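You operate a simulated robot arm through the tools that you are given. There is no shell and no other tool. Be economical: measure what you need, move in short steps, check, and stop when the job is done.

You run a simulated robot arm. Do the job below in one go: nothing can be reset, and whatever is moved stays where it is left.

## Task
Switch the mixer switch on. Take the vial from the top of the orange bench and put it in the white crate. Put the blue crate on the top of the orange bench away on the top of the chiller. Open the left orange drawer, take the seedling from the top of the orange bench and put it in the inside of the left orange drawer and shut the drawer again. Take the yellow probe and leave it on top of the split pot. Switch the top grey switch off. Push the small bin lid shut. Fetch the teal dish from the top of the seed test bench and set it on the yellow plate. Close the left green drawer. Turn the channel flow knob to 1.5 L. Open the tool drawer, take the orange cap on the top of the lab bench and put it away inside, then shut the drawer. Take the orange probe from the top of the long bench and leave it in the reject tub. Do these in any order. Set down upright: seedling.

It is judged by the outcome, as a careful person would: the job done as asked, and still so three seconds after it is handed in. It fails if anything else is knocked over, pushed out of place, dropped, spilled or broken. A push-on lid holds only when it is set on centred and level and pressed home; a screw cap is set on level and turned clockwise until tight.

## Robot
A 6-joint arm with a four-finger gripper on a trunk, on a base that drives. Base frame: it is fixed to the floor where the robot stands at the start and does not move with it; the origin is under the middle of the robot, x ahead of it, y to its left, z up. Readings come in m, degrees, newtons and seconds.
Its first joint turns from -166.0 to 166.0 degrees. Places, roughly: blue crate [0.75, 1.5, 1]; channel flow knob [-4.5, -2, 0.9]; dish [-2.75, -0.25, 0.75]; inside of the left orange drawer [0.5, 1.5, 0.7]; left green drawer [0.1, -1.8, 0.7]; left orange drawer [0.4, 1.5, 0.7]; mixer switch [1.1, 0, 1.3]; orange cap (6x6x5 cm) [-4.9, -1.3, 0.8]; orange probe (3x3x15 cm) [-3.5, -1.7, 0.9]; reject tub [-4.25, 0.75, 0.5]; seedling (4x4x7 cm) [0.5, 1.7, 0.9]; small bin lid [-1.5, 2.2, 0.9]; split pot (6x6x5 cm) [-1.1, -2.4, 0.9]; tool drawer [-4, 0.9, 0.8]; tool drawer inside [-4, 0.9, 0.7]; top grey switch [-1.2, 0.7, 0.9]; top of the chiller [-0.6, 5.1, 0.9]; vial (3x3x8 cm) [1.1, 0.7, 0.9]; white crate (30x20x12 cm) [0.8, 1.2, 0.9]; yellow plate (24x18x2 cm) [-3.1, -1.2, 0.9]; yellow probe [0.25, 1.5, 1]. Payload 3.67 kg.
The TCP is the grasp point between the finger pads, 0.028 m short of the fingertips. In the tool frame z runs along the fingers and y along their closing line. Largest opening 0.112 m; the body of the gripper starts 0.073 m behind the TCP.
Orientation is told as [roll, pitch, yaw] about the base's x, y, z axes, in that order, counted from this pose: with the fingers straight down and closing along the base's y, the tool's x points along the base's -x, its y along +y and its z along -z.

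## Interface
- The arm moves only by the tool drive_tool. Its argument "targets" is text: rows parted by semicolons, each of 7 numbers parted by spaces: the turn, a rotation vector about the base's x, y, z in degrees, then the shift along the base's x, y, z in m, then the opening, from 0 (shut) to 1 (fully open). In form: ax ay az dx dy dz claw; .... A call has 1 to 12 rows; each row is the pose to reach, as a shift and turn from the pose commanded when the call began. Each row takes 0.2 s and may step no farther than 0.05 m and 8.6 degrees from the row before; otherwise, or with a gripper value out of range, the whole call is refused. A pose out of reach is approached as far as the arm can. The call stops where the force on the tool passes 40 N (or 10 N more than at its start, if that is more) or the arm is blocked; 0.2 s more then pass. Each finger halts on what it meets, pressing with about 36 N; the grip force reading is that of the motor and also rises with nothing between the fingers. The clock runs only during rows and for 0.2 s after the last one: add rows that repeat a pose to give the fingers time. It gives the time, the measured TCP pose, the force on the tool (base axes), the opening and the grip force at its end, in the units of the frame above (readings bear some noise), with the torque about the TCP (base axes, N m) and any sound that the robot's microphone picked up.
- Cameras (640 x 400 px; columns grow to the right, rows downward): "scene" is now at [0.104, 0.1954, 1.3944]; the picture's right is [-0.25, -0.97, 0.00], its down [0.09, -0.02, -1.00] and it looks along [0.96, -0.25, 0.09] (base axes); focal length 286 px, centre (320, 200). "wrist" rides on the gripper at [0.06, -0.018, -0.104] in the tool frame; the picture's right is [0.29, 0.96, 0.00], its down [-0.80, 0.24, -0.55] and it looks along [-0.53, 0.16, 0.83] (tool axes); focal length 234 px, centre (320, 200). There is no depth. A picture from a camera that has moved, and an enlarged one, comes with that camera's place and axes in the base frame and with its lens.
- get_image(camera): a new picture of that camera. It takes no simulated time.
- drive_base(legs): drives the robot by 1 to 6 legs, each [ahead, left, turn to the left] in m, m and degrees, along the robot's own axes; the way and the turn of a leg run together, so that a leg with both is an arc; at most 1.5 m and 180 degrees a leg. The arm and the cameras ride along, it lands a little off, and it stops where it bumps. It gives what a move gives.
- turn_head(pan, tilt): turns the head with the scene camera to pan (to the left, within 143 degrees either way) and tilt (down, from -29 to 69), counted from straight ahead of the robot. It gives what a move gives.
- enlarge(camera, box): a new picture of the part [left, top, right, bottom] of that camera's present view, enlarged. It takes no simulated time.
- finish_job(): hands the job in; it is judged then, once.

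Work in short steps. Places have to be worked out from the pictures, the camera data and where the tool is seen: move nearer, look again, correct. Check each grasp and each placing, and mend what went wrong. You have 556 turns and 346 pictures in all, those below and enlarged ones among them. Open the gripper and draw the arm clear of the work before you hand the job in, unless the task says otherwise; then end with one line.

The tools are called as a command line: name --argument value ..., lists and objects as JSON in quotes. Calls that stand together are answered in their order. drive_tool: Moves the arm, as the interface text tells. Its arguments: {"type":"object","properties":{"targets":{"type":"string"}},"required":["targets"]} The other tools are called the same way: drive_base (legs) drives the base; turn_head (pan, tilt) turns the head that bears the scene camera; get_image (camera) takes a picture; enlarge (camera, box) takes an enlarged picture of a part of a camera's view; finish_job () hands the job in.

At the start:

```text
clock: 0.0
eef_pos: [0.6223, -0.0575, 1.394]
ee_rot: [0.1, 0.0, -0.1]
wrist_force: [-0.1, 0.2, 0.0]
moment: [-0.02, 0.02, -0.06]
finger_gap: 0.112
grasp_force: 0.0
robot x, y, heading: [-0.0003, 0.0001, -0.1]
head pan, tilt: [-14.3, -5.3]
```

scene: 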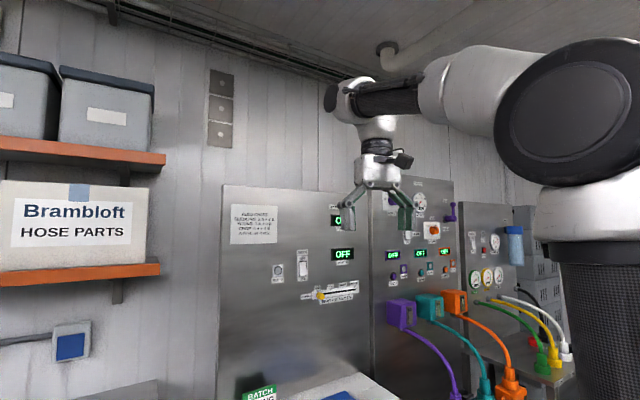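
wrist: 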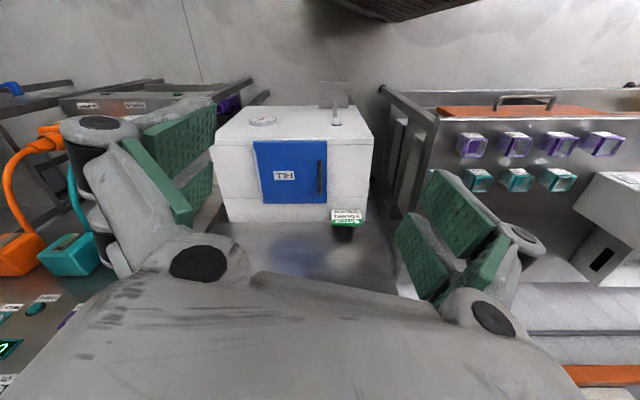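

I start by looking closely at the panel ahead to find the mixer switch.

enlarge --camera "scene" --box '[220, 180, 380, 310]'

enlarge --camera "scene" --box '[370, 170, 530, 310]'

```text
3.08 times, centred on (300, 245) of scene
camera zoom: at [0.104, 0.1954, 1.3944], right [-0.25, -0.97, 0.0], down [0.09, -0.02, -1.0], along [0.96, -0.25, 0.09], focal length 879 px, centre (382, 62)
```

zoom: 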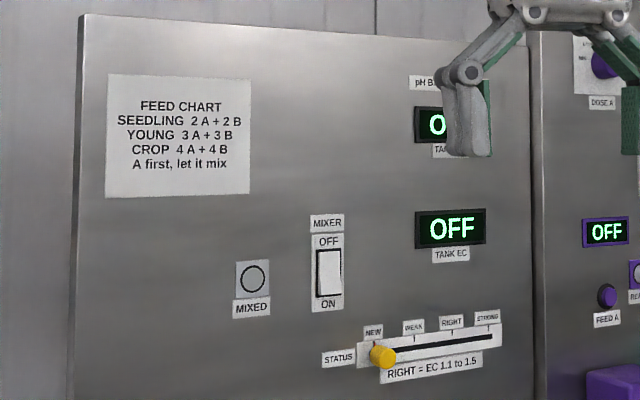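

```text
2.86 times, centred on (450, 240) of scene
camera zoom: at [0.104, 0.1954, 1.3944], right [-0.25, -0.97, 0.0], down [0.09, -0.02, -1.0], along [0.96, -0.25, 0.09], focal length 817 px, centre (-51, 86)
```

zoom: 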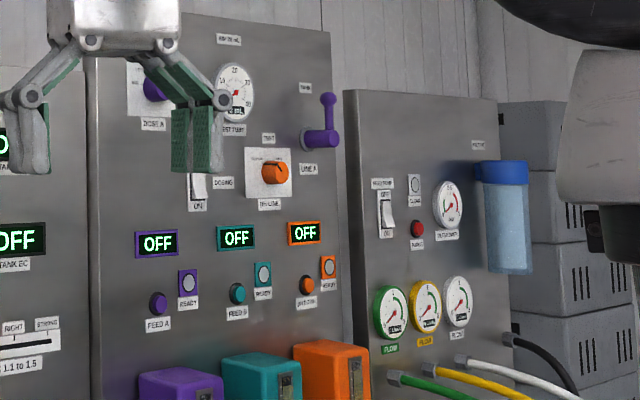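

The mixer rocker (ON at its lower end) lies at about (1.1, 0.0, 1.24), on a panel facing the robot. I level the tool to point ahead with closed fingers, stopping short of the panel.

drive_tool --targets "0 -8 0 0.02 0.005 -0.01 0; 0 -16 0 0.04 0.01 -0.03 0; 0 -24 0 0.06 0.015 -0.045 0; 0 -32 0 0.08 0.02 -0.06 0; 0 -40 0 0.10 0.03 -0.075 0; 0 -48 0 0.12 0.04 -0.09 0; 0 -56 0 0.14 0.045 -0.105 0; 0 -64 0 0.16 0.05 -0.12 0; 0 -72 0 0.18 0.055 -0.135 0; 0 -80 0 0.20 0.058 -0.15 0; 0 -88 0 0.22 0.058 -0.165 0; 0 -90 0 0.24 0.058 -0.165 0"

```text
clock: 2.6
eef_pos: [0.848, 0.0465, 1.2239]
ee_rot: [-0.6, -89.3, -0.9]
wrist_force: [-0.3, -0.5, -0.7]
moment: [0.01, 0.01, -0.02]
finger_gap: 0.0001
grasp_force: 35.6
out of reach, approached as far as the arm can: row 8, 9, 10, 11, 12
robot x, y, heading: [-0.0007, -0.0014, 0.0]
head pan, tilt: [-14.3, -5.3]
```

The arm was at its limit for part of that, so I look at where the tool is.

get_image --camera "scene"

get_image --camera "wrist"

```text
341 pictures are left
camera scene: at [0.1039, 0.1954, 1.3944], right [-0.25, -0.97, 0.0], down [0.09, -0.02, -1.0], along [0.96, -0.25, 0.09], focal length 286 px, centre (320, 200)
```

scene: 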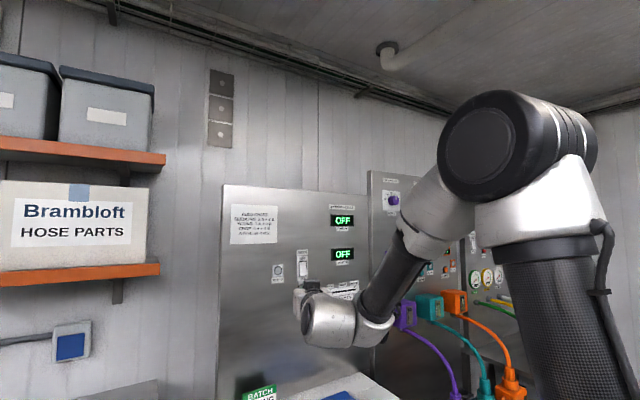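

```text
340 pictures are left
camera wrist: at [0.7431, 0.0321, 1.1656], right [0.02, 0.96, -0.29], down [-0.54, 0.25, 0.8], along [0.84, 0.14, 0.52], focal length 234 px, centre (320, 200)
```

wrist: 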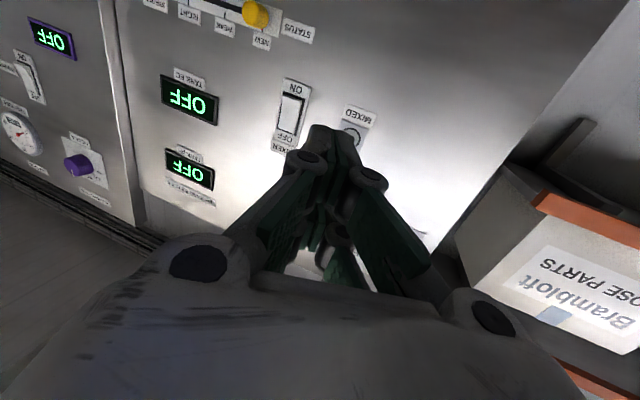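

Both views put the rocker centre near (1.08, 0.007, 1.248), its ON end about 2 cm lower. I shift in y and see how the arm follows.

drive_tool --targets "0 0 0 0.0 -0.02 0.0 0; 0 0 0 0.0 -0.04 0 0; 0 0 0 0.04 -0.04 0 0; 0 0 0 0.08 -0.04 0 0"

```text
clock: 3.6
eef_pos: [0.9057, 0.0517, 1.2155]
ee_rot: [-4.4, -89.6, 2.5]
wrist_force: [1.4, -0.6, -0.3]
moment: [0.02, -0.04, 0.0]
finger_gap: 0.0
grasp_force: 36.1
out of reach, approached as far as the arm can: row 1, 2, 3, 4
robot x, y, heading: [-0.0004, 0.0014, 0.0]
head pan, tilt: [-14.3, -5.3]
```

The level pose is at a joint limit. I ease the pitch back to about -55°, which was reachable, and check.

drive_tool --targets "0 8 0 -0.03 0 0 0; 0 16 0 -0.04 0 0 0; 0 24 0 -0.04 0 0 0; 0 32 0 -0.04 0 0.0 0; 0 35 0 -0.04 0 0.0 0"

```text
clock: 4.8
eef_pos: [0.8666, 0.0487, 1.2199]
ee_rot: [-0.5, -57.8, -0.1]
wrist_force: [-0.1, -0.2, 0.1]
moment: [0.01, 0.01, 0.05]
finger_gap: 0.0
grasp_force: 35.6
out of reach, approached as far as the arm can: row 5
robot x, y, heading: [-0.0009, 0.002, 0.1]
head pan, tilt: [-14.3, -5.3]
```

Now I try the sideways and forward shift from this pose.

drive_tool --targets "0 0 0 0.0 -0.02 0.008 0; 0 0 0 0.0 -0.042 0.016 0; 0 0 0 0.04 -0.042 0.016 0; 0 0 0 0.08 -0.042 0.016 0"

```text
clock: 5.8
eef_pos: [0.9455, 0.0066, 1.2345]
ee_rot: [0.0, -55.2, 0.0]
wrist_force: [0.2, -0.2, 1.3]
moment: [0.01, 0.0, 0.02]
finger_gap: 0.0001
grasp_force: 35.5
robot x, y, heading: [-0.0006, 0.0002, 0.1]
head pan, tilt: [-14.3, -5.3]
```

The arm follows well now. I press forward in small steps, at the lower part of the rocker.

drive_tool --targets "0 0 0 0.03 0 0 0; 0 0 0 0.05 0 0 0; 0 0 0 0.07 0 0 0; 0 0 0 0.08 0 0 0; 0 0 0 0.09 0 0 0; 0 0 0 0.10 0 0 0; 0 0 0 0.11 0 0 0; 0 0 0 0.12 0 0 0; 0 0 0 0.13 0 0 0"

```text
clock: 7.2
eef_pos: [1.0374, 0.0066, 1.2345]
ee_rot: [-0.1, -54.6, -0.1]
wrist_force: [-31.0, -0.2, 5.4]
moment: [0.05, -0.38, 0.21]
finger_gap: 0.0001
grasp_force: 36.0
robot x, y, heading: [-0.0015, 0.0005, -0.3]
head pan, tilt: [-14.3, -5.3]
stopped in row 6: the force on the tool passed its limit at 62 N (the readings are from after the stop); the commanded pose is now the measured one
```

I met something with 62 N; I draw back and look at the switch.

drive_tool --targets "0 0 0 -0.04 0 0 0; 0 0 0 -0.08 0.0 0 0; 0 0 0 -0.1 0.04 0 0; 0 0 0 -0.12 0.08 0 0"

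enlarge --camera "wrist" --box '[200, 0, 400, 200]'

get_image --camera "scene"

```text
clock: 8.2
eef_pos: [0.9213, 0.0854, 1.235]
ee_rot: [-0.1, -54.6, -0.1]
wrist_force: [-0.2, -0.4, -0.1]
moment: [0.03, -0.01, 0.01]
finger_gap: 0.0
grasp_force: 36.0
robot x, y, heading: [0.0047, -0.0023, 0.1]
head pan, tilt: [-14.3, -5.3]
```

```text
2.00 times, centred on (300, 100) of wrist
camera zoom: at [0.8027, 0.0683, 1.247], right [-0.16, 0.96, -0.24], down [0.01, 0.24, 0.97], along [0.99, 0.16, -0.05], focal length 468 px, centre (360, 400)
```

zoom: 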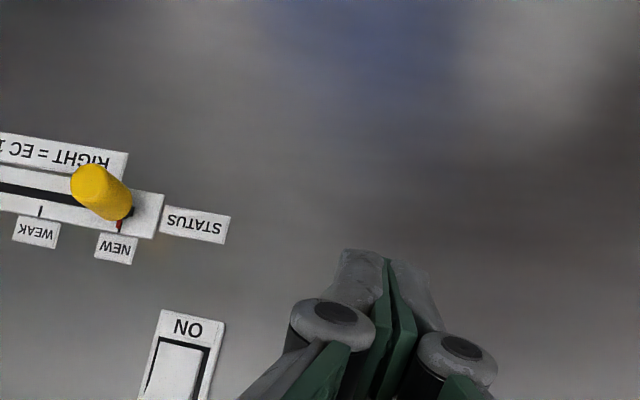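

```text
338 pictures are left
camera scene: at [0.1041, 0.1951, 1.3944], right [-0.25, -0.97, 0.0], down [0.09, -0.02, -1.0], along [0.96, -0.25, 0.09], focal length 286 px, centre (320, 200)
```

scene: 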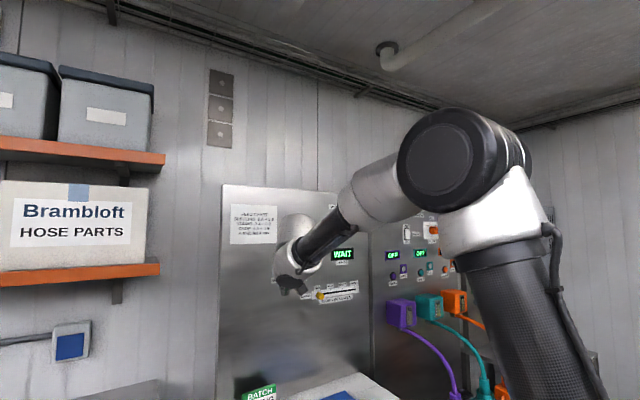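

The panel display now says WAIT: the mixer is on. I bring the tool back up to pointing down and look left at the orange bench.

drive_tool --targets "0 8 0 -0.03 -0.03 0.03 0.3; 0 16 0 -0.06 -0.06 0.06 0.6; 0 24 0 -0.1 -0.09 0.09 1; 0 32 0 -0.14 -0.12 0.11 1; 0 40 0 -0.18 -0.13 0.13 1; 0 48 0 -0.22 -0.14 0.14 1; 0 54.6 0 -0.26 -0.15 0.15 1"

turn_head --pan 40 --tilt 25

get_image --camera "scene"

```text
refused: row 1 steps farther than a row can; nothing moved
```

```text
clock: 9.4
eef_pos: [0.9213, 0.0849, 1.2335]
ee_rot: [-0.1, -54.6, -0.1]
wrist_force: [-0.4, 1.0, -0.6]
moment: [0.0, 0.03, -0.01]
finger_gap: 0.0
grasp_force: 35.8
robot x, y, heading: [-0.0016, -0.0008, -0.0]
head pan, tilt: [40.0, 25.0]
```

```text
337 pictures are left
camera scene: at [0.0897, 0.2762, 1.3459], right [0.64, -0.77, 0.0], down [-0.32, -0.27, -0.91], along [0.69, 0.58, -0.42], focal length 286 px, centre (320, 200)
```

scene: 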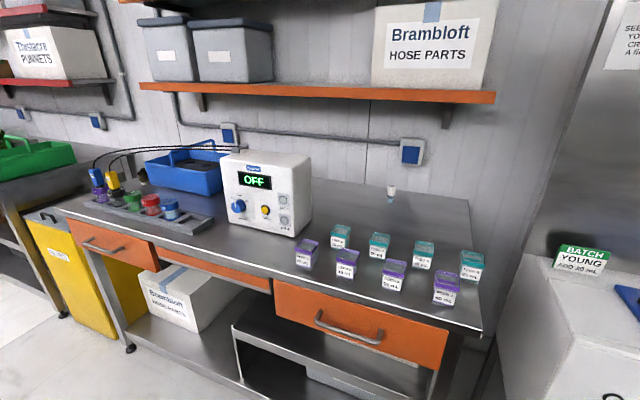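

The vial stands near (1.06, 0.72). I zoom on the left part of the bench to find the crates, probe and seedling.

enlarge --camera "scene" --box '[60, 120, 330, 260]'

enlarge --camera "scene" --box '[280, 160, 500, 320]'

```text
2.37 times, centred on (195, 190) of scene
camera zoom: at [0.0897, 0.2762, 1.3459], right [0.64, -0.77, 0.0], down [-0.32, -0.27, -0.91], along [0.69, 0.58, -0.42], focal length 678 px, centre (616, 224)
```

zoom: 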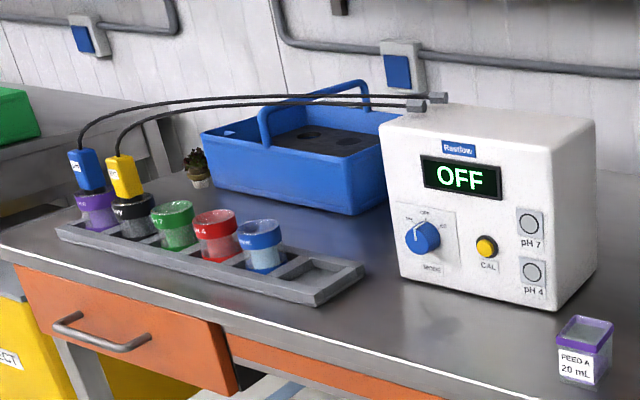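

```text
2.50 times, centred on (390, 240) of scene
camera zoom: at [0.0897, 0.2762, 1.3459], right [0.64, -0.77, 0.0], down [-0.32, -0.27, -0.91], along [0.69, 0.58, -0.42], focal length 714 px, centre (145, 100)
```

zoom: 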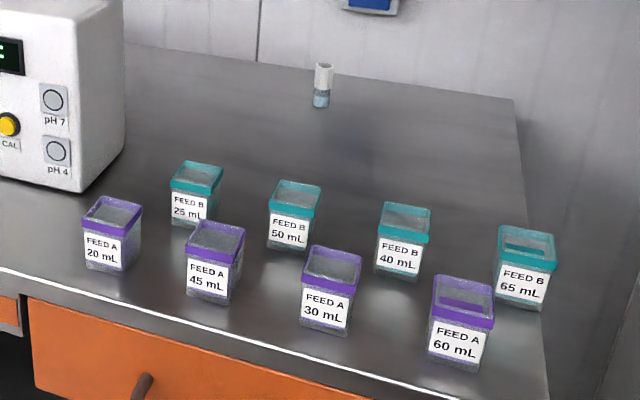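

The vial, blue crate, seedling and both probes are seen; the white crate must be behind the white instrument. I bring the tool back to pointing down first.

drive_tool --targets "0 8 0 -0.03 -0.02 0.02 0.3; 0 16 0 -0.06 -0.04 0.04 0.6; 0 24 0 -0.1 -0.06 0.06 1; 0 32 0 -0.14 -0.08 0.08 1; 0 40 0 -0.18 -0.09 0.1 1; 0 48 0 -0.22 -0.1 0.12 1; 0 54.6 0 -0.26 -0.11 0.14 1; 0 54.6 0 -0.3 -0.11 0.16 1"

turn_head --pan 40 --tilt 60

get_image --camera "scene"

```text
clock: 11.2
eef_pos: [0.6185, -0.0243, 1.3907]
ee_rot: [-0.2, 0.1, 0.0]
wrist_force: [0.6, -0.3, -0.7]
moment: [-0.02, 0.11, 0.01]
finger_gap: 0.112
grasp_force: 0.1
robot x, y, heading: [-0.0009, 0.0046, -0.2]
head pan, tilt: [40.0, 25.0]
```

```text
clock: 12.2
eef_pos: [0.6191, -0.0248, 1.3906]
ee_rot: [-0.1, 0.0, 0.1]
wrist_force: [0.3, -0.4, -0.2]
moment: [-0.01, -0.03, 0.03]
finger_gap: 0.1122
grasp_force: 0.0
robot x, y, heading: [-0.002, 0.0035, 0.1]
head pan, tilt: [40.0, 60.0]
```

```text
334 pictures are left
camera scene: at [0.0701, 0.2599, 1.2958], right [0.64, -0.77, 0.0], down [-0.66, -0.56, -0.5], along [0.38, 0.32, -0.87], focal length 286 px, centre (320, 200)
```

scene: 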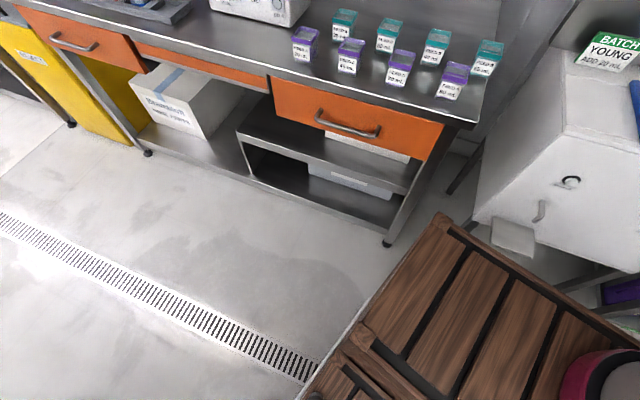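

Something wooden stands ahead of the robot; I look straight down around the base to know what is near.

turn_head --pan -15 --tilt 55

get_image --camera "scene"

turn_head --pan 100 --tilt 35

get_image --camera "scene"

```text
clock: 13.4
eef_pos: [0.6204, -0.0251, 1.3906]
ee_rot: [-0.1, 0.0, 0.0]
wrist_force: [0.0, -0.4, -0.3]
moment: [0.02, 0.03, 0.02]
finger_gap: 0.1117
grasp_force: 0.0
robot x, y, heading: [0.0007, 0.0002, 0.2]
head pan, tilt: [-15.0, 55.0]
```

```text
333 pictures are left
camera scene: at [0.0887, 0.1984, 1.3018], right [-0.26, -0.97, 0.0], down [-0.79, 0.21, -0.57], along [0.55, -0.15, -0.82], focal length 286 px, centre (320, 200)
```

scene: 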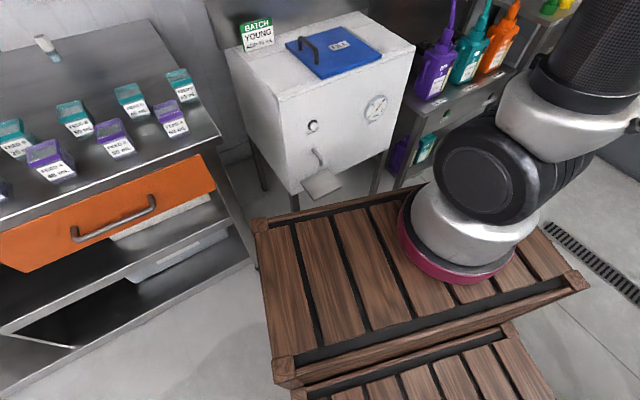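

```text
clock: 15.4
eef_pos: [0.6201, -0.0249, 1.3908]
ee_rot: [0.0, 0.0, 0.0]
wrist_force: [0.4, -0.5, -0.6]
moment: [0.0, -0.01, -0.03]
finger_gap: 0.1118
grasp_force: 0.1
robot x, y, heading: [0.0018, 0.0004, 0.2]
head pan, tilt: [100.0, 35.0]
```

```text
332 pictures are left
camera scene: at [0.0038, 0.3037, 1.3301], right [0.98, 0.17, 0.0], down [0.1, -0.56, -0.82], along [-0.14, 0.81, -0.57], focal length 286 px, centre (320, 200)
```

scene: 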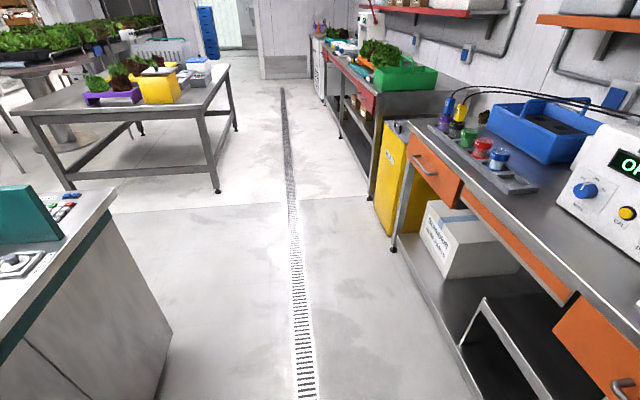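

The floor left of the robot is clear. I turn 17° left to face the orange bench squarely and shift a bit left, then look.

drive_base --legs '[[0, 0.3, 0], [0, 0, 17]]'

turn_head --pan -15 --tilt 55

get_image --camera "scene"

```text
clock: 18.4
eef_pos: [0.5996, 0.4618, 1.3902]
ee_rot: [-0.1, 0.0, 17.2]
wrist_force: [0.5, 0.5, -0.2]
moment: [-0.04, -0.02, -0.03]
finger_gap: 0.112
grasp_force: 0.0
robot x, y, heading: [-0.0009, 0.3011, 17.2]
head pan, tilt: [100.0, 35.0]
```

```text
clock: 20.4
eef_pos: [0.6, 0.4615, 1.3904]
ee_rot: [-0.1, 0.0, 17.1]
wrist_force: [-0.1, 0.0, 0.2]
moment: [-0.03, 0.03, -0.01]
finger_gap: 0.1117
grasp_force: 0.0
robot x, y, heading: [0.0031, 0.3043, 17.3]
head pan, tilt: [-15.0, 55.0]
```

```text
331 pictures are left
camera scene: at [0.0268, 0.5186, 1.3018], right [0.04, -1.0, 0.0], down [-0.82, -0.03, -0.57], along [0.57, 0.02, -0.82], focal length 286 px, centre (320, 200)
```

scene: 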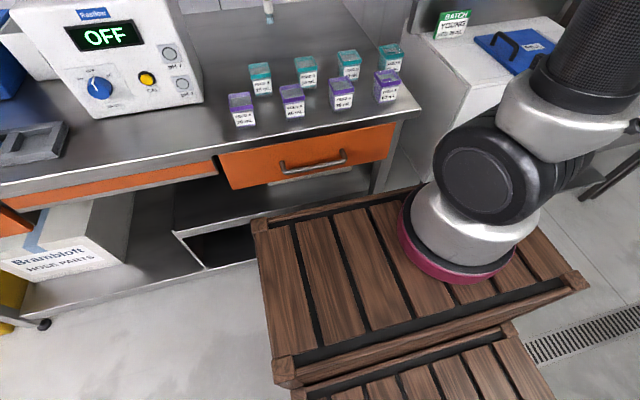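

The wooden top belongs to the robot itself (its body, front about 0.35 m ahead of its axis). I drive ahead a bit toward the bench and slightly left, to bring the vial within reach.

drive_base --legs '[[0, 0.1, 0], [0.15, 0, 0]]'

turn_head --pan 0 --tilt 30

get_image --camera "scene"

turn_head --pan 50 --tilt 30

get_image --camera "scene"

```text
clock: 22.5
eef_pos: [0.7119, 0.6039, 1.3911]
ee_rot: [-0.1, 0.0, 17.2]
wrist_force: [-0.5, 0.2, 0.3]
moment: [0.01, 0.02, -0.01]
finger_gap: 0.1119
grasp_force: 0.0
robot x, y, heading: [0.1107, 0.4412, 17.1]
head pan, tilt: [-15.0, 55.0]
```

```text
clock: 23.4
eef_pos: [0.7136, 0.6029, 1.3906]
ee_rot: [0.0, 0.1, 17.3]
wrist_force: [0.5, -0.4, -0.9]
moment: [0.01, 0.0, 0.01]
finger_gap: 0.1121
grasp_force: 0.0
robot x, y, heading: [0.1138, 0.4429, 17.3]
head pan, tilt: [0.0, 30.0]
```

```text
330 pictures are left
camera scene: at [0.1546, 0.6833, 1.3378], right [0.3, -0.95, 0.0], down [-0.48, -0.15, -0.87], along [0.83, 0.26, -0.5], focal length 286 px, centre (320, 200)
```

scene: 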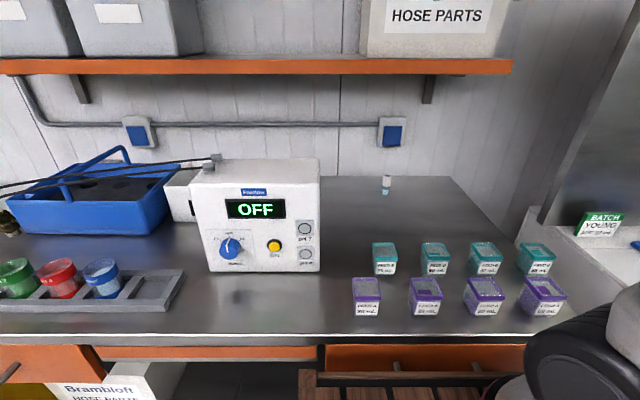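

```text
clock: 24.5
eef_pos: [0.7128, 0.6029, 1.3904]
ee_rot: [-0.1, 0.0, 17.3]
wrist_force: [-0.7, -0.4, -0.7]
moment: [0.05, 0.0, 0.02]
finger_gap: 0.1121
grasp_force: 0.2
robot x, y, heading: [0.1148, 0.4464, 17.3]
head pan, tilt: [50.0, 30.0]
```

```text
329 pictures are left
camera scene: at [0.1032, 0.7398, 1.3379], right [0.92, -0.39, 0.0], down [-0.19, -0.46, -0.87], along [0.33, 0.8, -0.5], focal length 286 px, centre (320, 200)
```

scene: 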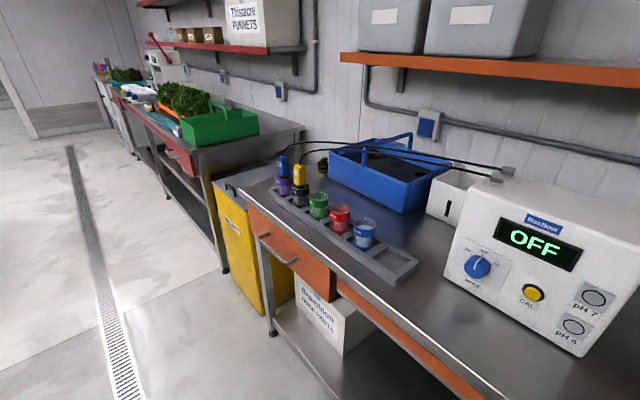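

The vial triangulates to (1.067, 0.728), mid height 0.895, about 0.995 m straight ahead of the robot. I creep 4 cm forward.

drive_base --legs '[[0.04, 0, 0]]'

turn_head --pan -10 --tilt 50

get_image --camera "scene"

```text
clock: 25.4
eef_pos: [0.7326, 0.611, 1.3913]
ee_rot: [-0.1, -0.1, 17.4]
wrist_force: [0.1, -0.4, -0.6]
moment: [-0.01, 0.0, -0.01]
finger_gap: 0.1122
grasp_force: 0.1
robot x, y, heading: [0.1317, 0.451, 17.3]
head pan, tilt: [50.0, 30.0]
```

```text
clock: 26.7
eef_pos: [0.7331, 0.6113, 1.3905]
ee_rot: [-0.1, -0.1, 17.3]
wrist_force: [0.8, 0.1, -0.6]
moment: [-0.03, 0.04, 0.0]
finger_gap: 0.1122
grasp_force: 0.1
robot x, y, heading: [0.1345, 0.4557, 17.5]
head pan, tilt: [-10.0, 50.0]
```

```text
328 pictures are left
camera scene: at [0.1645, 0.6742, 1.3084], right [0.13, -0.99, 0.0], down [-0.76, -0.1, -0.64], along [0.64, 0.08, -0.77], focal length 286 px, centre (320, 200)
```

scene: 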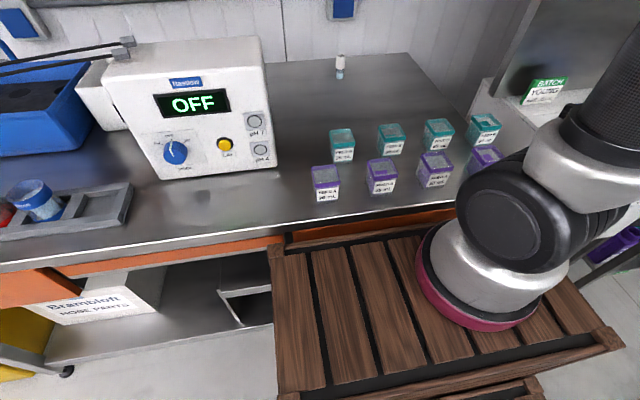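

The wood is now right at the bench front, so this is as near as it gets; the vial is 0.97 m ahead. I approach it with the tool tilted 30° forward, jaws open, stopping about 12 cm short.

drive_tool --targets "0.8 -2.6 0 0.025 0.009 -0.034 1; 1.6 -5.2 0 0.05 0.018 -0.069 1; 2.4 -7.8 0 0.076 0.027 -0.103 1; 3.2 -10.4 0 0.1 0.036 -0.138 1; 4 -13 0 0.126 0.045 -0.172 1; 4.9 -15.6 0 0.151 0.055 -0.207 1; 5.7 -18.2 0 0.176 0.064 -0.241 1; 6.5 -20.8 0 0.2 0.073 -0.276 1; 7.3 -23.4 0 0.227 0.082 -0.31 1; 8.1 -26 0 0.252 0.091 -0.345 1; 8.9 -28.6 0 0.277 0.1 -0.38 1"

get_image --camera "wrist"

turn_head --pan 0 --tilt 30

get_image --camera "scene"

```text
clock: 29.1
eef_pos: [1.0092, 0.712, 1.0128]
ee_rot: [-0.1, -30.1, 17.3]
wrist_force: [-0.4, 0.4, 1.8]
moment: [0.02, 0.01, 0.0]
finger_gap: 0.1119
grasp_force: 0.1
robot x, y, heading: [0.1336, 0.4526, 17.5]
head pan, tilt: [-10.0, 50.0]
```

```text
327 pictures are left
camera wrist: at [0.9173, 0.6656, 1.0737], right [-0.52, 0.84, -0.15], down [0.32, 0.35, 0.88], along [0.79, 0.41, -0.45], focal length 234 px, centre (320, 200)
```

wrist: 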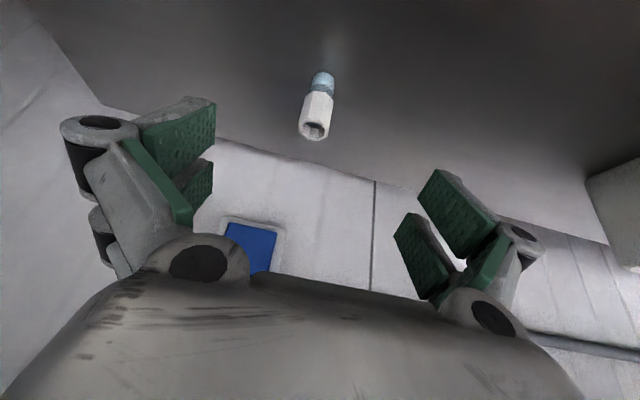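

```text
clock: 29.9
eef_pos: [1.01, 0.7135, 1.0121]
ee_rot: [-0.2, -30.0, 17.3]
wrist_force: [0.7, -0.5, 0.1]
moment: [-0.01, -0.03, 0.01]
finger_gap: 0.1122
grasp_force: 0.1
robot x, y, heading: [0.1345, 0.4511, 17.4]
head pan, tilt: [0.0, 30.0]
```

```text
326 pictures are left
camera scene: at [0.1745, 0.6913, 1.3378], right [0.3, -0.95, 0.0], down [-0.48, -0.15, -0.87], along [0.83, 0.26, -0.5], focal length 286 px, centre (320, 200)
```

scene: 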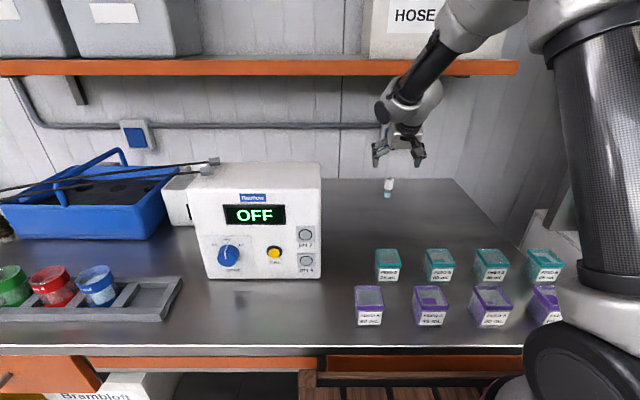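

The wrist view agrees on the vial at (1.064, 0.725). I descend along the tool line to it, then close.

drive_tool --targets "0 0 0 0.019 0.004 -0.037 1; 0 0 0 0.038 0.008 -0.074 1; 0 0 0 0.055 0.012 -0.11 1; 0 0 0 0.055 0.012 -0.11 0.5; 0 0 0 0.055 0.012 -0.11 0; 0 0 0 0.055 0.012 -0.11 0; 0 0 0 0.055 0.012 -0.11 0; 0 0 0 0.055 0.012 -0.11 0"

```text
clock: 31.8
eef_pos: [1.0645, 0.7229, 0.8997]
ee_rot: [-0.3, -30.0, 17.4]
wrist_force: [0.2, 0.2, -0.2]
moment: [0.0, -0.04, -0.03]
finger_gap: 0.0269
grasp_force: 36.0
robot x, y, heading: [0.1319, 0.4501, 17.5]
head pan, tilt: [0.0, 30.0]
```

Vial gripped (gap 0.027). I lift it straight up a little, then draw it back toward the robot and higher, clear of the shelf.

drive_tool --targets "0 0 0 0 0 0.04 0; 0 0 0 0 0 0.08 0; 0 0 0 -0.03 -0.01 0.11 0; 0 0 0 -0.07 -0.02 0.135 0; 0 0 0 -0.11 -0.03 0.16 0; 0 0 0 -0.15 -0.045 0.185 0; 0 0 0 -0.19 -0.055 0.21 0; 0 0 0 -0.23 -0.07 0.235 0; 0 0 0 -0.27 -0.08 0.26 0; 0 0 0 -0.3 -0.09 0.29 0"

drive_base --legs '[[-0.05, 0, 0], [0, 0.4, 0]]'

turn_head --pan 15 --tilt 35

get_image --camera "scene"

get_image --camera "wrist"

```text
clock: 34.0
eef_pos: [0.764, 0.6349, 1.1913]
ee_rot: [-0.1, -30.0, 17.3]
wrist_force: [0.3, 1.6, -0.4]
moment: [-0.05, 0.04, 0.0]
finger_gap: 0.027
grasp_force: 35.5
robot x, y, heading: [0.1328, 0.4506, 17.5]
head pan, tilt: [0.0, 30.0]
```

```text
clock: 37.0
eef_pos: [0.5974, 1.0008, 1.1921]
ee_rot: [-0.2, -30.1, 17.5]
wrist_force: [0.1, 0.2, -0.3]
moment: [-0.02, -0.02, -0.02]
finger_gap: 0.0271
grasp_force: 35.6
robot x, y, heading: [-0.0318, 0.8147, 18.0]
head pan, tilt: [0.0, 30.0]
```

```text
clock: 37.7
eef_pos: [0.5963, 1.0016, 1.1908]
ee_rot: [-0.2, -30.0, 17.7]
wrist_force: [-0.3, 0.0, -0.5]
moment: [-0.04, 0.02, 0.04]
finger_gap: 0.0271
grasp_force: 36.2
robot x, y, heading: [-0.0303, 0.8108, 17.6]
head pan, tilt: [15.0, 35.0]
```

```text
325 pictures are left
camera scene: at [-0.0054, 1.0736, 1.3301], right [0.54, -0.84, 0.0], down [-0.48, -0.31, -0.82], along [0.69, 0.44, -0.57], focal length 286 px, centre (320, 200)
```

scene: 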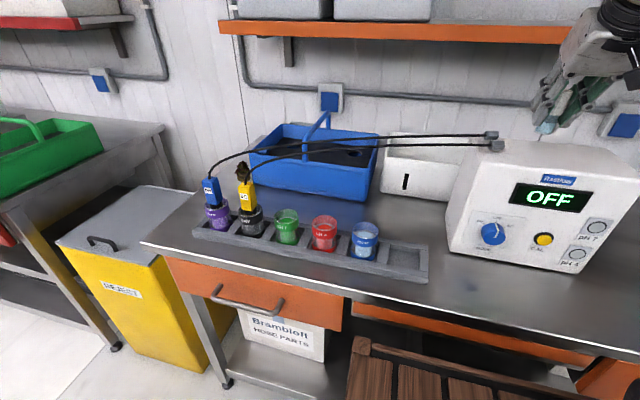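

```text
324 pictures are left
camera wrist: at [0.5036, 0.9538, 1.2525], right [-0.53, 0.84, -0.15], down [0.32, 0.36, 0.88], along [0.79, 0.42, -0.46], focal length 234 px, centre (320, 200)
```

wrist: 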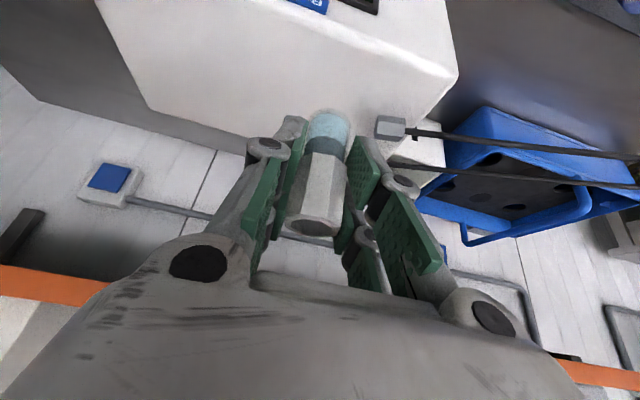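

The white crate stands behind the instrument's left rear. I zoom in on it.

enlarge --camera "scene" --box '[230, 100, 520, 260]'

```text
2.21 times, centred on (375, 180) of scene
camera zoom: at [-0.0054, 1.0736, 1.3301], right [0.54, -0.84, 0.0], down [-0.48, -0.31, -0.82], along [0.69, 0.44, -0.57], focal length 631 px, centre (199, 244)
```

zoom: 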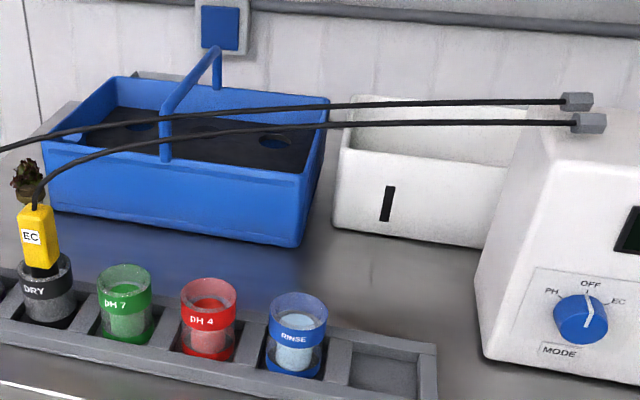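

The white crate spans about n 1.07–1.25 (depth into the bench), its centre near (0.84, 1.20), clear of the cables. I carry the vial over the cables to a point above the front rim of the crate and check.

drive_tool --targets "0 0 0 0 0 0.05 0; 0 0 0 0.026 0.035 0.06 0; 0 0 0 0.053 0.071 0.06 0; 0 0 0 0.08 0.107 0.06 0; 0 0 0 0.106 0.142 0.06 0; 0 0 0 0.13 0.178 0.05 0; 0 0 0 0.158 0.213 0.03 0; 0 0 0 0.158 0.213 -0.01 0; 0 0 0 0.158 0.213 -0.05 0; 0 0 0 0.158 0.213 -0.08 0"

get_image --camera "scene"

get_image --camera "wrist"

```text
clock: 39.9
eef_pos: [0.7541, 1.2146, 1.1115]
ee_rot: [-0.2, -30.1, 17.8]
wrist_force: [0.2, -0.2, 0.0]
moment: [0.04, -0.03, 0.04]
finger_gap: 0.0269
grasp_force: 36.4
robot x, y, heading: [-0.0321, 0.8128, 18.0]
head pan, tilt: [15.0, 35.0]
```

```text
322 pictures are left
camera scene: at [-0.0055, 1.0736, 1.3301], right [0.54, -0.84, 0.0], down [-0.48, -0.31, -0.82], along [0.69, 0.44, -0.57], focal length 286 px, centre (320, 200)
```

scene: 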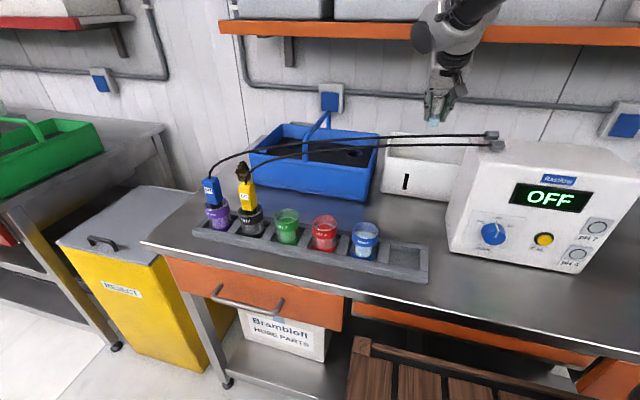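

```text
321 pictures are left
camera wrist: at [0.6612, 1.1664, 1.1731], right [-0.53, 0.84, -0.15], down [0.32, 0.36, 0.88], along [0.79, 0.42, -0.46], focal length 234 px, centre (320, 200)
```

wrist: 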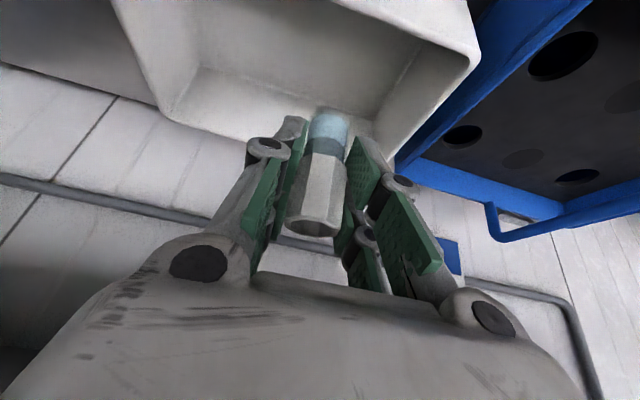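

The wrist view gives the crate's rim at n 1.07–1.22, u 0.75–1.04. I lower the vial to its middle and release just above the floor.

drive_tool --targets "0 0 0 0.02 0.006 -0.04 0; 0 0 0 0.045 0.014 -0.08 0; 0 0 0 0.0525 0.0166 -0.12 0; 0 0 0 0.0525 0.0166 -0.155 0; 0 0 0 0.0525 0.0166 -0.185 0; 0 0 0 0.0525 0.0166 -0.185 0.15; 0 0 0 0.0525 0.0166 -0.185 0.4; 0 0 0 0.0525 0.0166 -0.185 0.4"

get_image --camera "wrist"

```text
clock: 41.7
eef_pos: [0.8056, 1.2309, 0.9249]
ee_rot: [-0.2, -29.9, 17.7]
wrist_force: [0.4, 0.5, -0.5]
moment: [0.02, 0.0, 0.0]
finger_gap: 0.0449
grasp_force: 0.0
robot x, y, heading: [-0.0345, 0.8133, 17.8]
head pan, tilt: [15.0, 35.0]
```

```text
320 pictures are left
camera wrist: at [0.7133, 1.1828, 0.9864], right [-0.53, 0.84, -0.15], down [0.32, 0.36, 0.88], along [0.79, 0.42, -0.46], focal length 234 px, centre (320, 200)
```

wrist: 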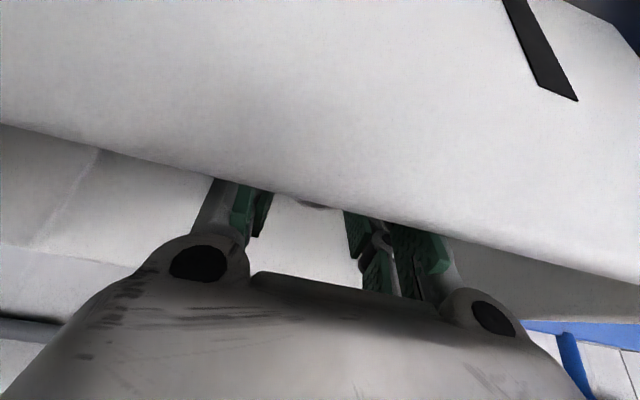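

Released. I raise the tool straight up along the way I came and check the vial in the crate.

drive_tool --targets "0 0 0 0 0 0.03 0.4; 0 0 0 0 0 0.07 0.4; 0 0 0 0 0 0.11 0.4; 0 0 0 -0.03 -0.01 0.15 0.4; 0 0 0 -0.06 -0.02 0.19 0.4; 0 0 0 -0.08 -0.025 0.23 0.5; 0 0 0 -0.12 -0.04 0.26 1"

get_image --camera "wrist"

```text
refused: row 4 steps farther than a row can; nothing moved
```

```text
319 pictures are left
camera wrist: at [0.7133, 1.1828, 0.9864], right [-0.53, 0.84, -0.15], down [0.32, 0.36, 0.88], along [0.79, 0.42, -0.46], focal length 234 px, centre (320, 200)
```

wrist: 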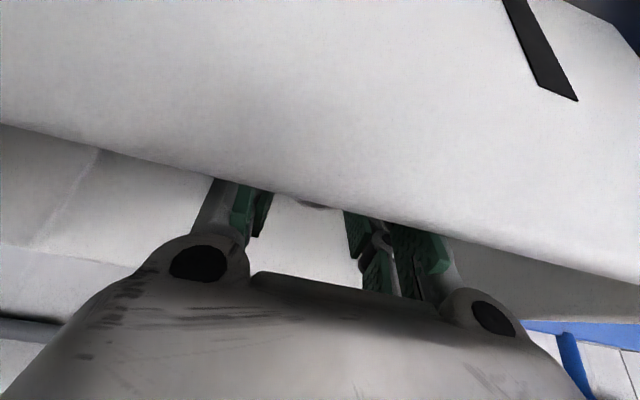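

A row was just over the step limit; I repeat with smaller ones.

drive_tool --targets "0 0 0 0 0 0.03 0.4; 0 0 0 0 0 0.07 0.4; 0 0 0 0 0 0.11 0.4; 0 0 0 -0.03 -0.01 0.145 0.4; 0 0 0 -0.06 -0.02 0.18 0.4; 0 0 0 -0.08 -0.025 0.22 0.5; 0 0 0 -0.11 -0.035 0.25 1"

get_image --camera "wrist"

```text
clock: 43.3
eef_pos: [0.6961, 1.1969, 1.1762]
ee_rot: [-0.2, -29.9, 17.8]
wrist_force: [0.1, 0.7, -0.9]
moment: [-0.06, -0.02, -0.01]
finger_gap: 0.1111
grasp_force: 0.1
robot x, y, heading: [-0.0335, 0.8133, 17.9]
head pan, tilt: [15.0, 35.0]
```

```text
318 pictures are left
camera wrist: at [0.6035, 1.15, 1.2372], right [-0.53, 0.84, -0.15], down [0.32, 0.36, 0.88], along [0.79, 0.42, -0.46], focal length 234 px, centre (320, 200)
```

wrist: 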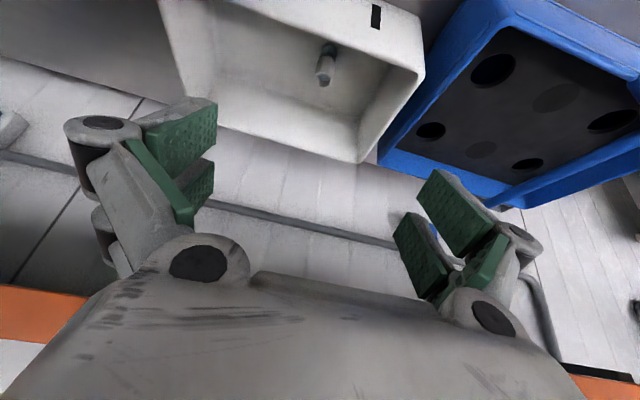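

The vial stands in the white crate. Next the left orange drawer: I look closely at its handle and at the seedling.

turn_head --pan 35 --tilt 40

get_image --camera "scene"

enlarge --camera "scene" --box '[240, 180, 440, 320]'

```text
clock: 44.1
eef_pos: [0.6965, 1.1973, 1.1765]
ee_rot: [-0.1, -30.0, 17.8]
wrist_force: [-0.5, 0.4, -0.5]
moment: [0.04, 0.0, 0.0]
finger_gap: 0.1123
grasp_force: 0.0
robot x, y, heading: [-0.0302, 0.8136, 17.9]
head pan, tilt: [35.0, 40.0]
```

```text
317 pictures are left
camera scene: at [-0.028, 1.0936, 1.3225], right [0.8, -0.61, 0.0], down [-0.39, -0.51, -0.77], along [0.46, 0.61, -0.64], focal length 286 px, centre (320, 200)
```

scene: 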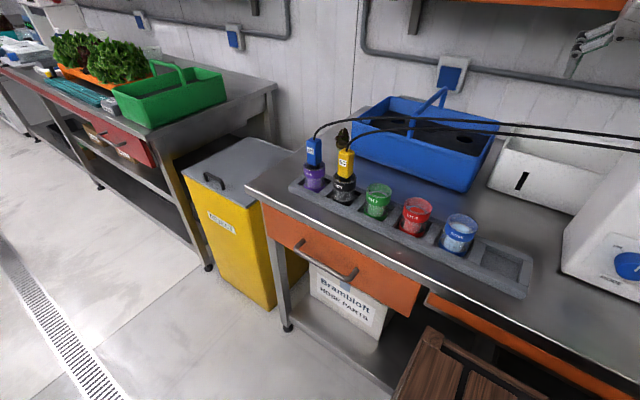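

```text
2.86 times, centred on (340, 250) of scene
camera zoom: at [-0.028, 1.0936, 1.3225], right [0.8, -0.61, 0.0], down [-0.39, -0.51, -0.77], along [0.46, 0.61, -0.64], focal length 817 px, centre (263, 57)
```

zoom: 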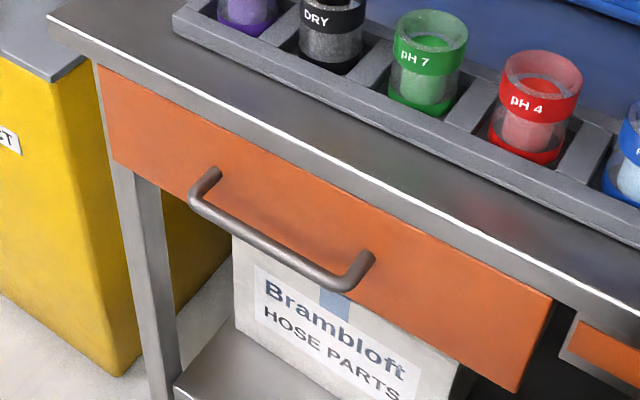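

The handle bar sits at about n 0.671, u 1.31 (≈(0.246, 1.45)), z 0.728, with a 3 cm gap to the drawer face. I will hook it with closed fingers at the present tilt; first I withdraw over the cables toward the bench front.

drive_tool --targets "0 0 0 -0.03 -0.004 0.035 0.8; 0 0 0 -0.075 -0.01 0.045 0.5; 0 0 0 -0.12 -0.016 0.045 0; 0 0 0 -0.165 -0.022 0.045 0; 0 0 0 -0.21 -0.028 0.045 0; 0 0 0 -0.255 -0.034 0.045 0; 0 0 0 -0.3 -0.04 0.045 0; 0 0 0 -0.345 -0.046 0.045 0; 0 0 0 -0.39 -0.052 0.045 0; 0 0 0 -0.41 -0.02 0.03 0; 0 0 0 -0.43 0.02 0.01 0; 0 0 0 -0.44 0.06 -0.01 0"

drive_tool --targets "0 0 0 -0.012 0.038 -0.03 0; 0 0 0 -0.025 0.075 -0.06 0; 0 0 0 -0.04 0.112 -0.09 0; 0 0 0 -0.055 0.15 -0.12 0; 0 0 0 -0.07 0.173 -0.16 0; 0 0 0 -0.078 0.173 -0.2 0; 0 0 0 -0.078 0.173 -0.24 0; 0 0 0 -0.078 0.173 -0.28 0"

get_image --camera "wrist"

get_image --camera "scene"

```text
clock: 46.8
eef_pos: [0.2592, 1.2547, 1.165]
ee_rot: [-0.1, -30.0, 17.7]
wrist_force: [-0.1, -0.4, 0.1]
moment: [0.07, 0.01, 0.04]
finger_gap: 0.0
grasp_force: 36.1
robot x, y, heading: [-0.033, 0.809, 18.1]
head pan, tilt: [35.0, 40.0]
```

```text
refused: row 4 steps farther than a row can; nothing moved
```

```text
315 pictures are left
camera wrist: at [0.1665, 1.207, 1.2272], right [-0.53, 0.84, -0.15], down [0.32, 0.35, 0.88], along [0.79, 0.42, -0.46], focal length 234 px, centre (320, 200)
```

wrist: 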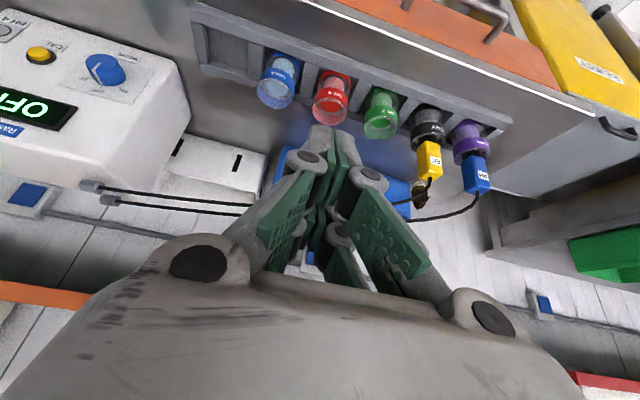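

```text
314 pictures are left
camera scene: at [-0.0278, 1.0931, 1.3226], right [0.8, -0.61, 0.0], down [-0.39, -0.51, -0.77], along [0.46, 0.61, -0.64], focal length 286 px, centre (320, 200)
```

scene: 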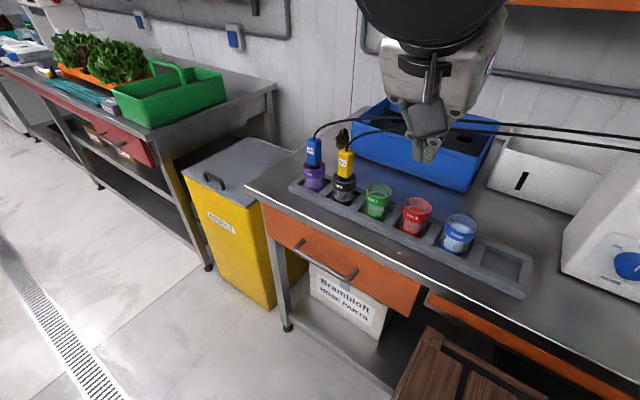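

Now on to the point just in front of and above the handle.

drive_tool --targets "0 0 0 -0.018 0.038 -0.025 0; 0 0 0 -0.036 0.076 -0.05 0; 0 0 0 -0.054 0.115 -0.075 0; 0 0 0 -0.07 0.15 -0.1 0; 0 0 0 -0.081 0.175 -0.13 0; 0 0 0 -0.081 0.175 -0.175 0; 0 0 0 -0.081 0.175 -0.22 0; 0 0 0 -0.081 0.175 -0.265 0"

get_image --camera "wrist"

get_image --camera "scene"

```text
clock: 48.5
eef_pos: [0.1748, 1.429, 0.8995]
ee_rot: [-0.2, -30.0, 17.7]
wrist_force: [-0.3, 0.4, 0.2]
moment: [0.02, -0.01, 0.01]
finger_gap: 0.0
grasp_force: 36.3
robot x, y, heading: [-0.0334, 0.8146, 17.9]
head pan, tilt: [35.0, 40.0]
```

```text
313 pictures are left
camera wrist: at [0.0822, 1.3822, 0.9617], right [-0.53, 0.84, -0.15], down [0.32, 0.36, 0.88], along [0.79, 0.42, -0.46], focal length 234 px, centre (320, 200)
```

wrist: 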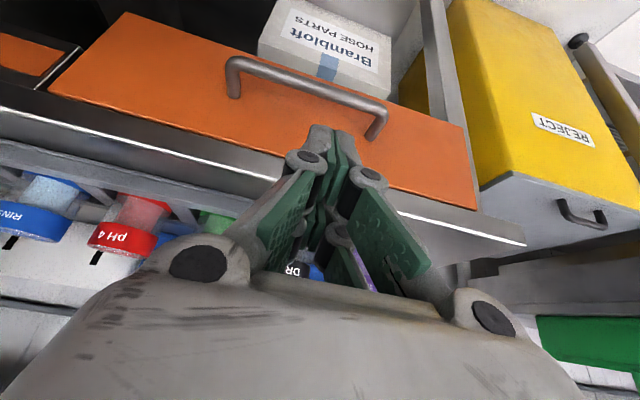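

```text
312 pictures are left
camera scene: at [-0.0281, 1.0935, 1.3225], right [0.8, -0.6, 0.0], down [-0.39, -0.51, -0.77], along [0.46, 0.61, -0.64], focal length 286 px, centre (320, 200)
```

scene: 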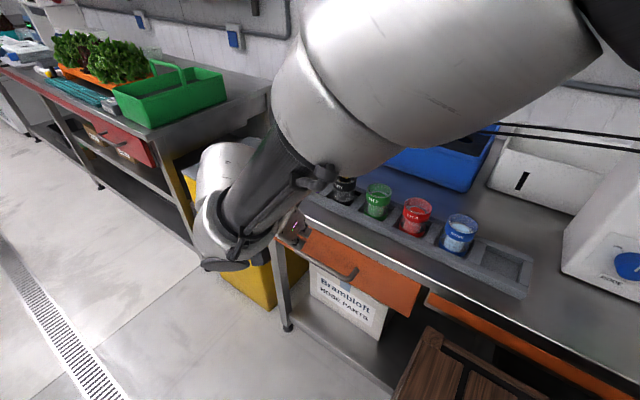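

The two views put the bar at about n 0.64–0.67, z 0.73–0.78; I zoom the wrist view to refine.

enlarge --camera "wrist" --box '[200, 30, 420, 190]'

```text
2.50 times, centred on (310, 110) of wrist
camera zoom: at [0.0822, 1.3822, 0.9617], right [-0.53, 0.84, -0.15], down [0.32, 0.36, 0.88], along [0.79, 0.42, -0.46], focal length 585 px, centre (345, 425)
```

zoom: 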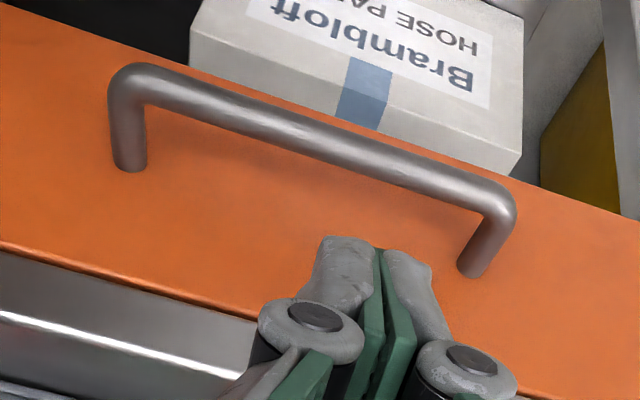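

Refined: drawer face n ≈ 0.697, bar n ≈ 0.659, z ≈ 0.753. I reduce the tilt to 20° and slip the closed fingers down behind the bar.

drive_tool --targets "-1.5 4.8 0 0.01 0.003 -0.01 0; -3.0 9.5 0 0.03 0.009 -0.03 0; -3.0 9.5 0 0.0467 0.0147 -0.0565 0; -3.0 9.5 0 0.056 0.0175 -0.082 0; -3.0 9.5 0 0.0645 0.0203 -0.107 0; -3.0 9.5 0 0.0728 0.023 -0.1317 0"

get_image --camera "wrist"

```text
clock: 49.8
eef_pos: [0.2343, 1.451, 0.7943]
ee_rot: [0.1, -19.9, 17.9]
wrist_force: [-7.7, -4.4, -1.7]
moment: [-0.13, 0.16, -0.1]
finger_gap: 0.0
grasp_force: 35.8
robot x, y, heading: [-0.0342, 0.812, 17.7]
head pan, tilt: [35.0, 40.0]
stopped in row 6: the force on the tool passed its limit at 79 N (the readings are from after the stop); the commanded pose is now the measured one
```

```text
310 pictures are left
camera wrist: at [0.1539, 1.4062, 0.873], right [-0.55, 0.83, -0.1], down [0.46, 0.4, 0.79], along [0.7, 0.39, -0.6], focal length 234 px, centre (320, 200)
```

wrist: 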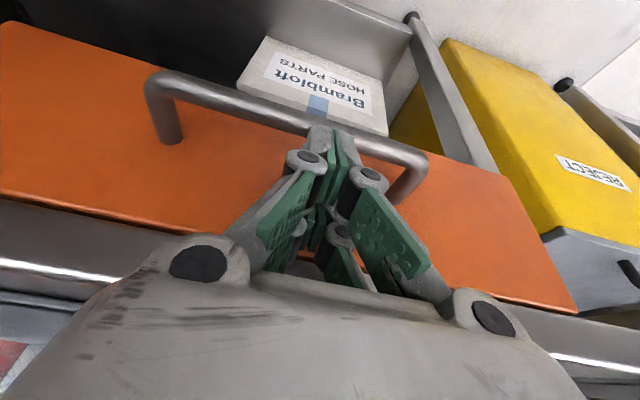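

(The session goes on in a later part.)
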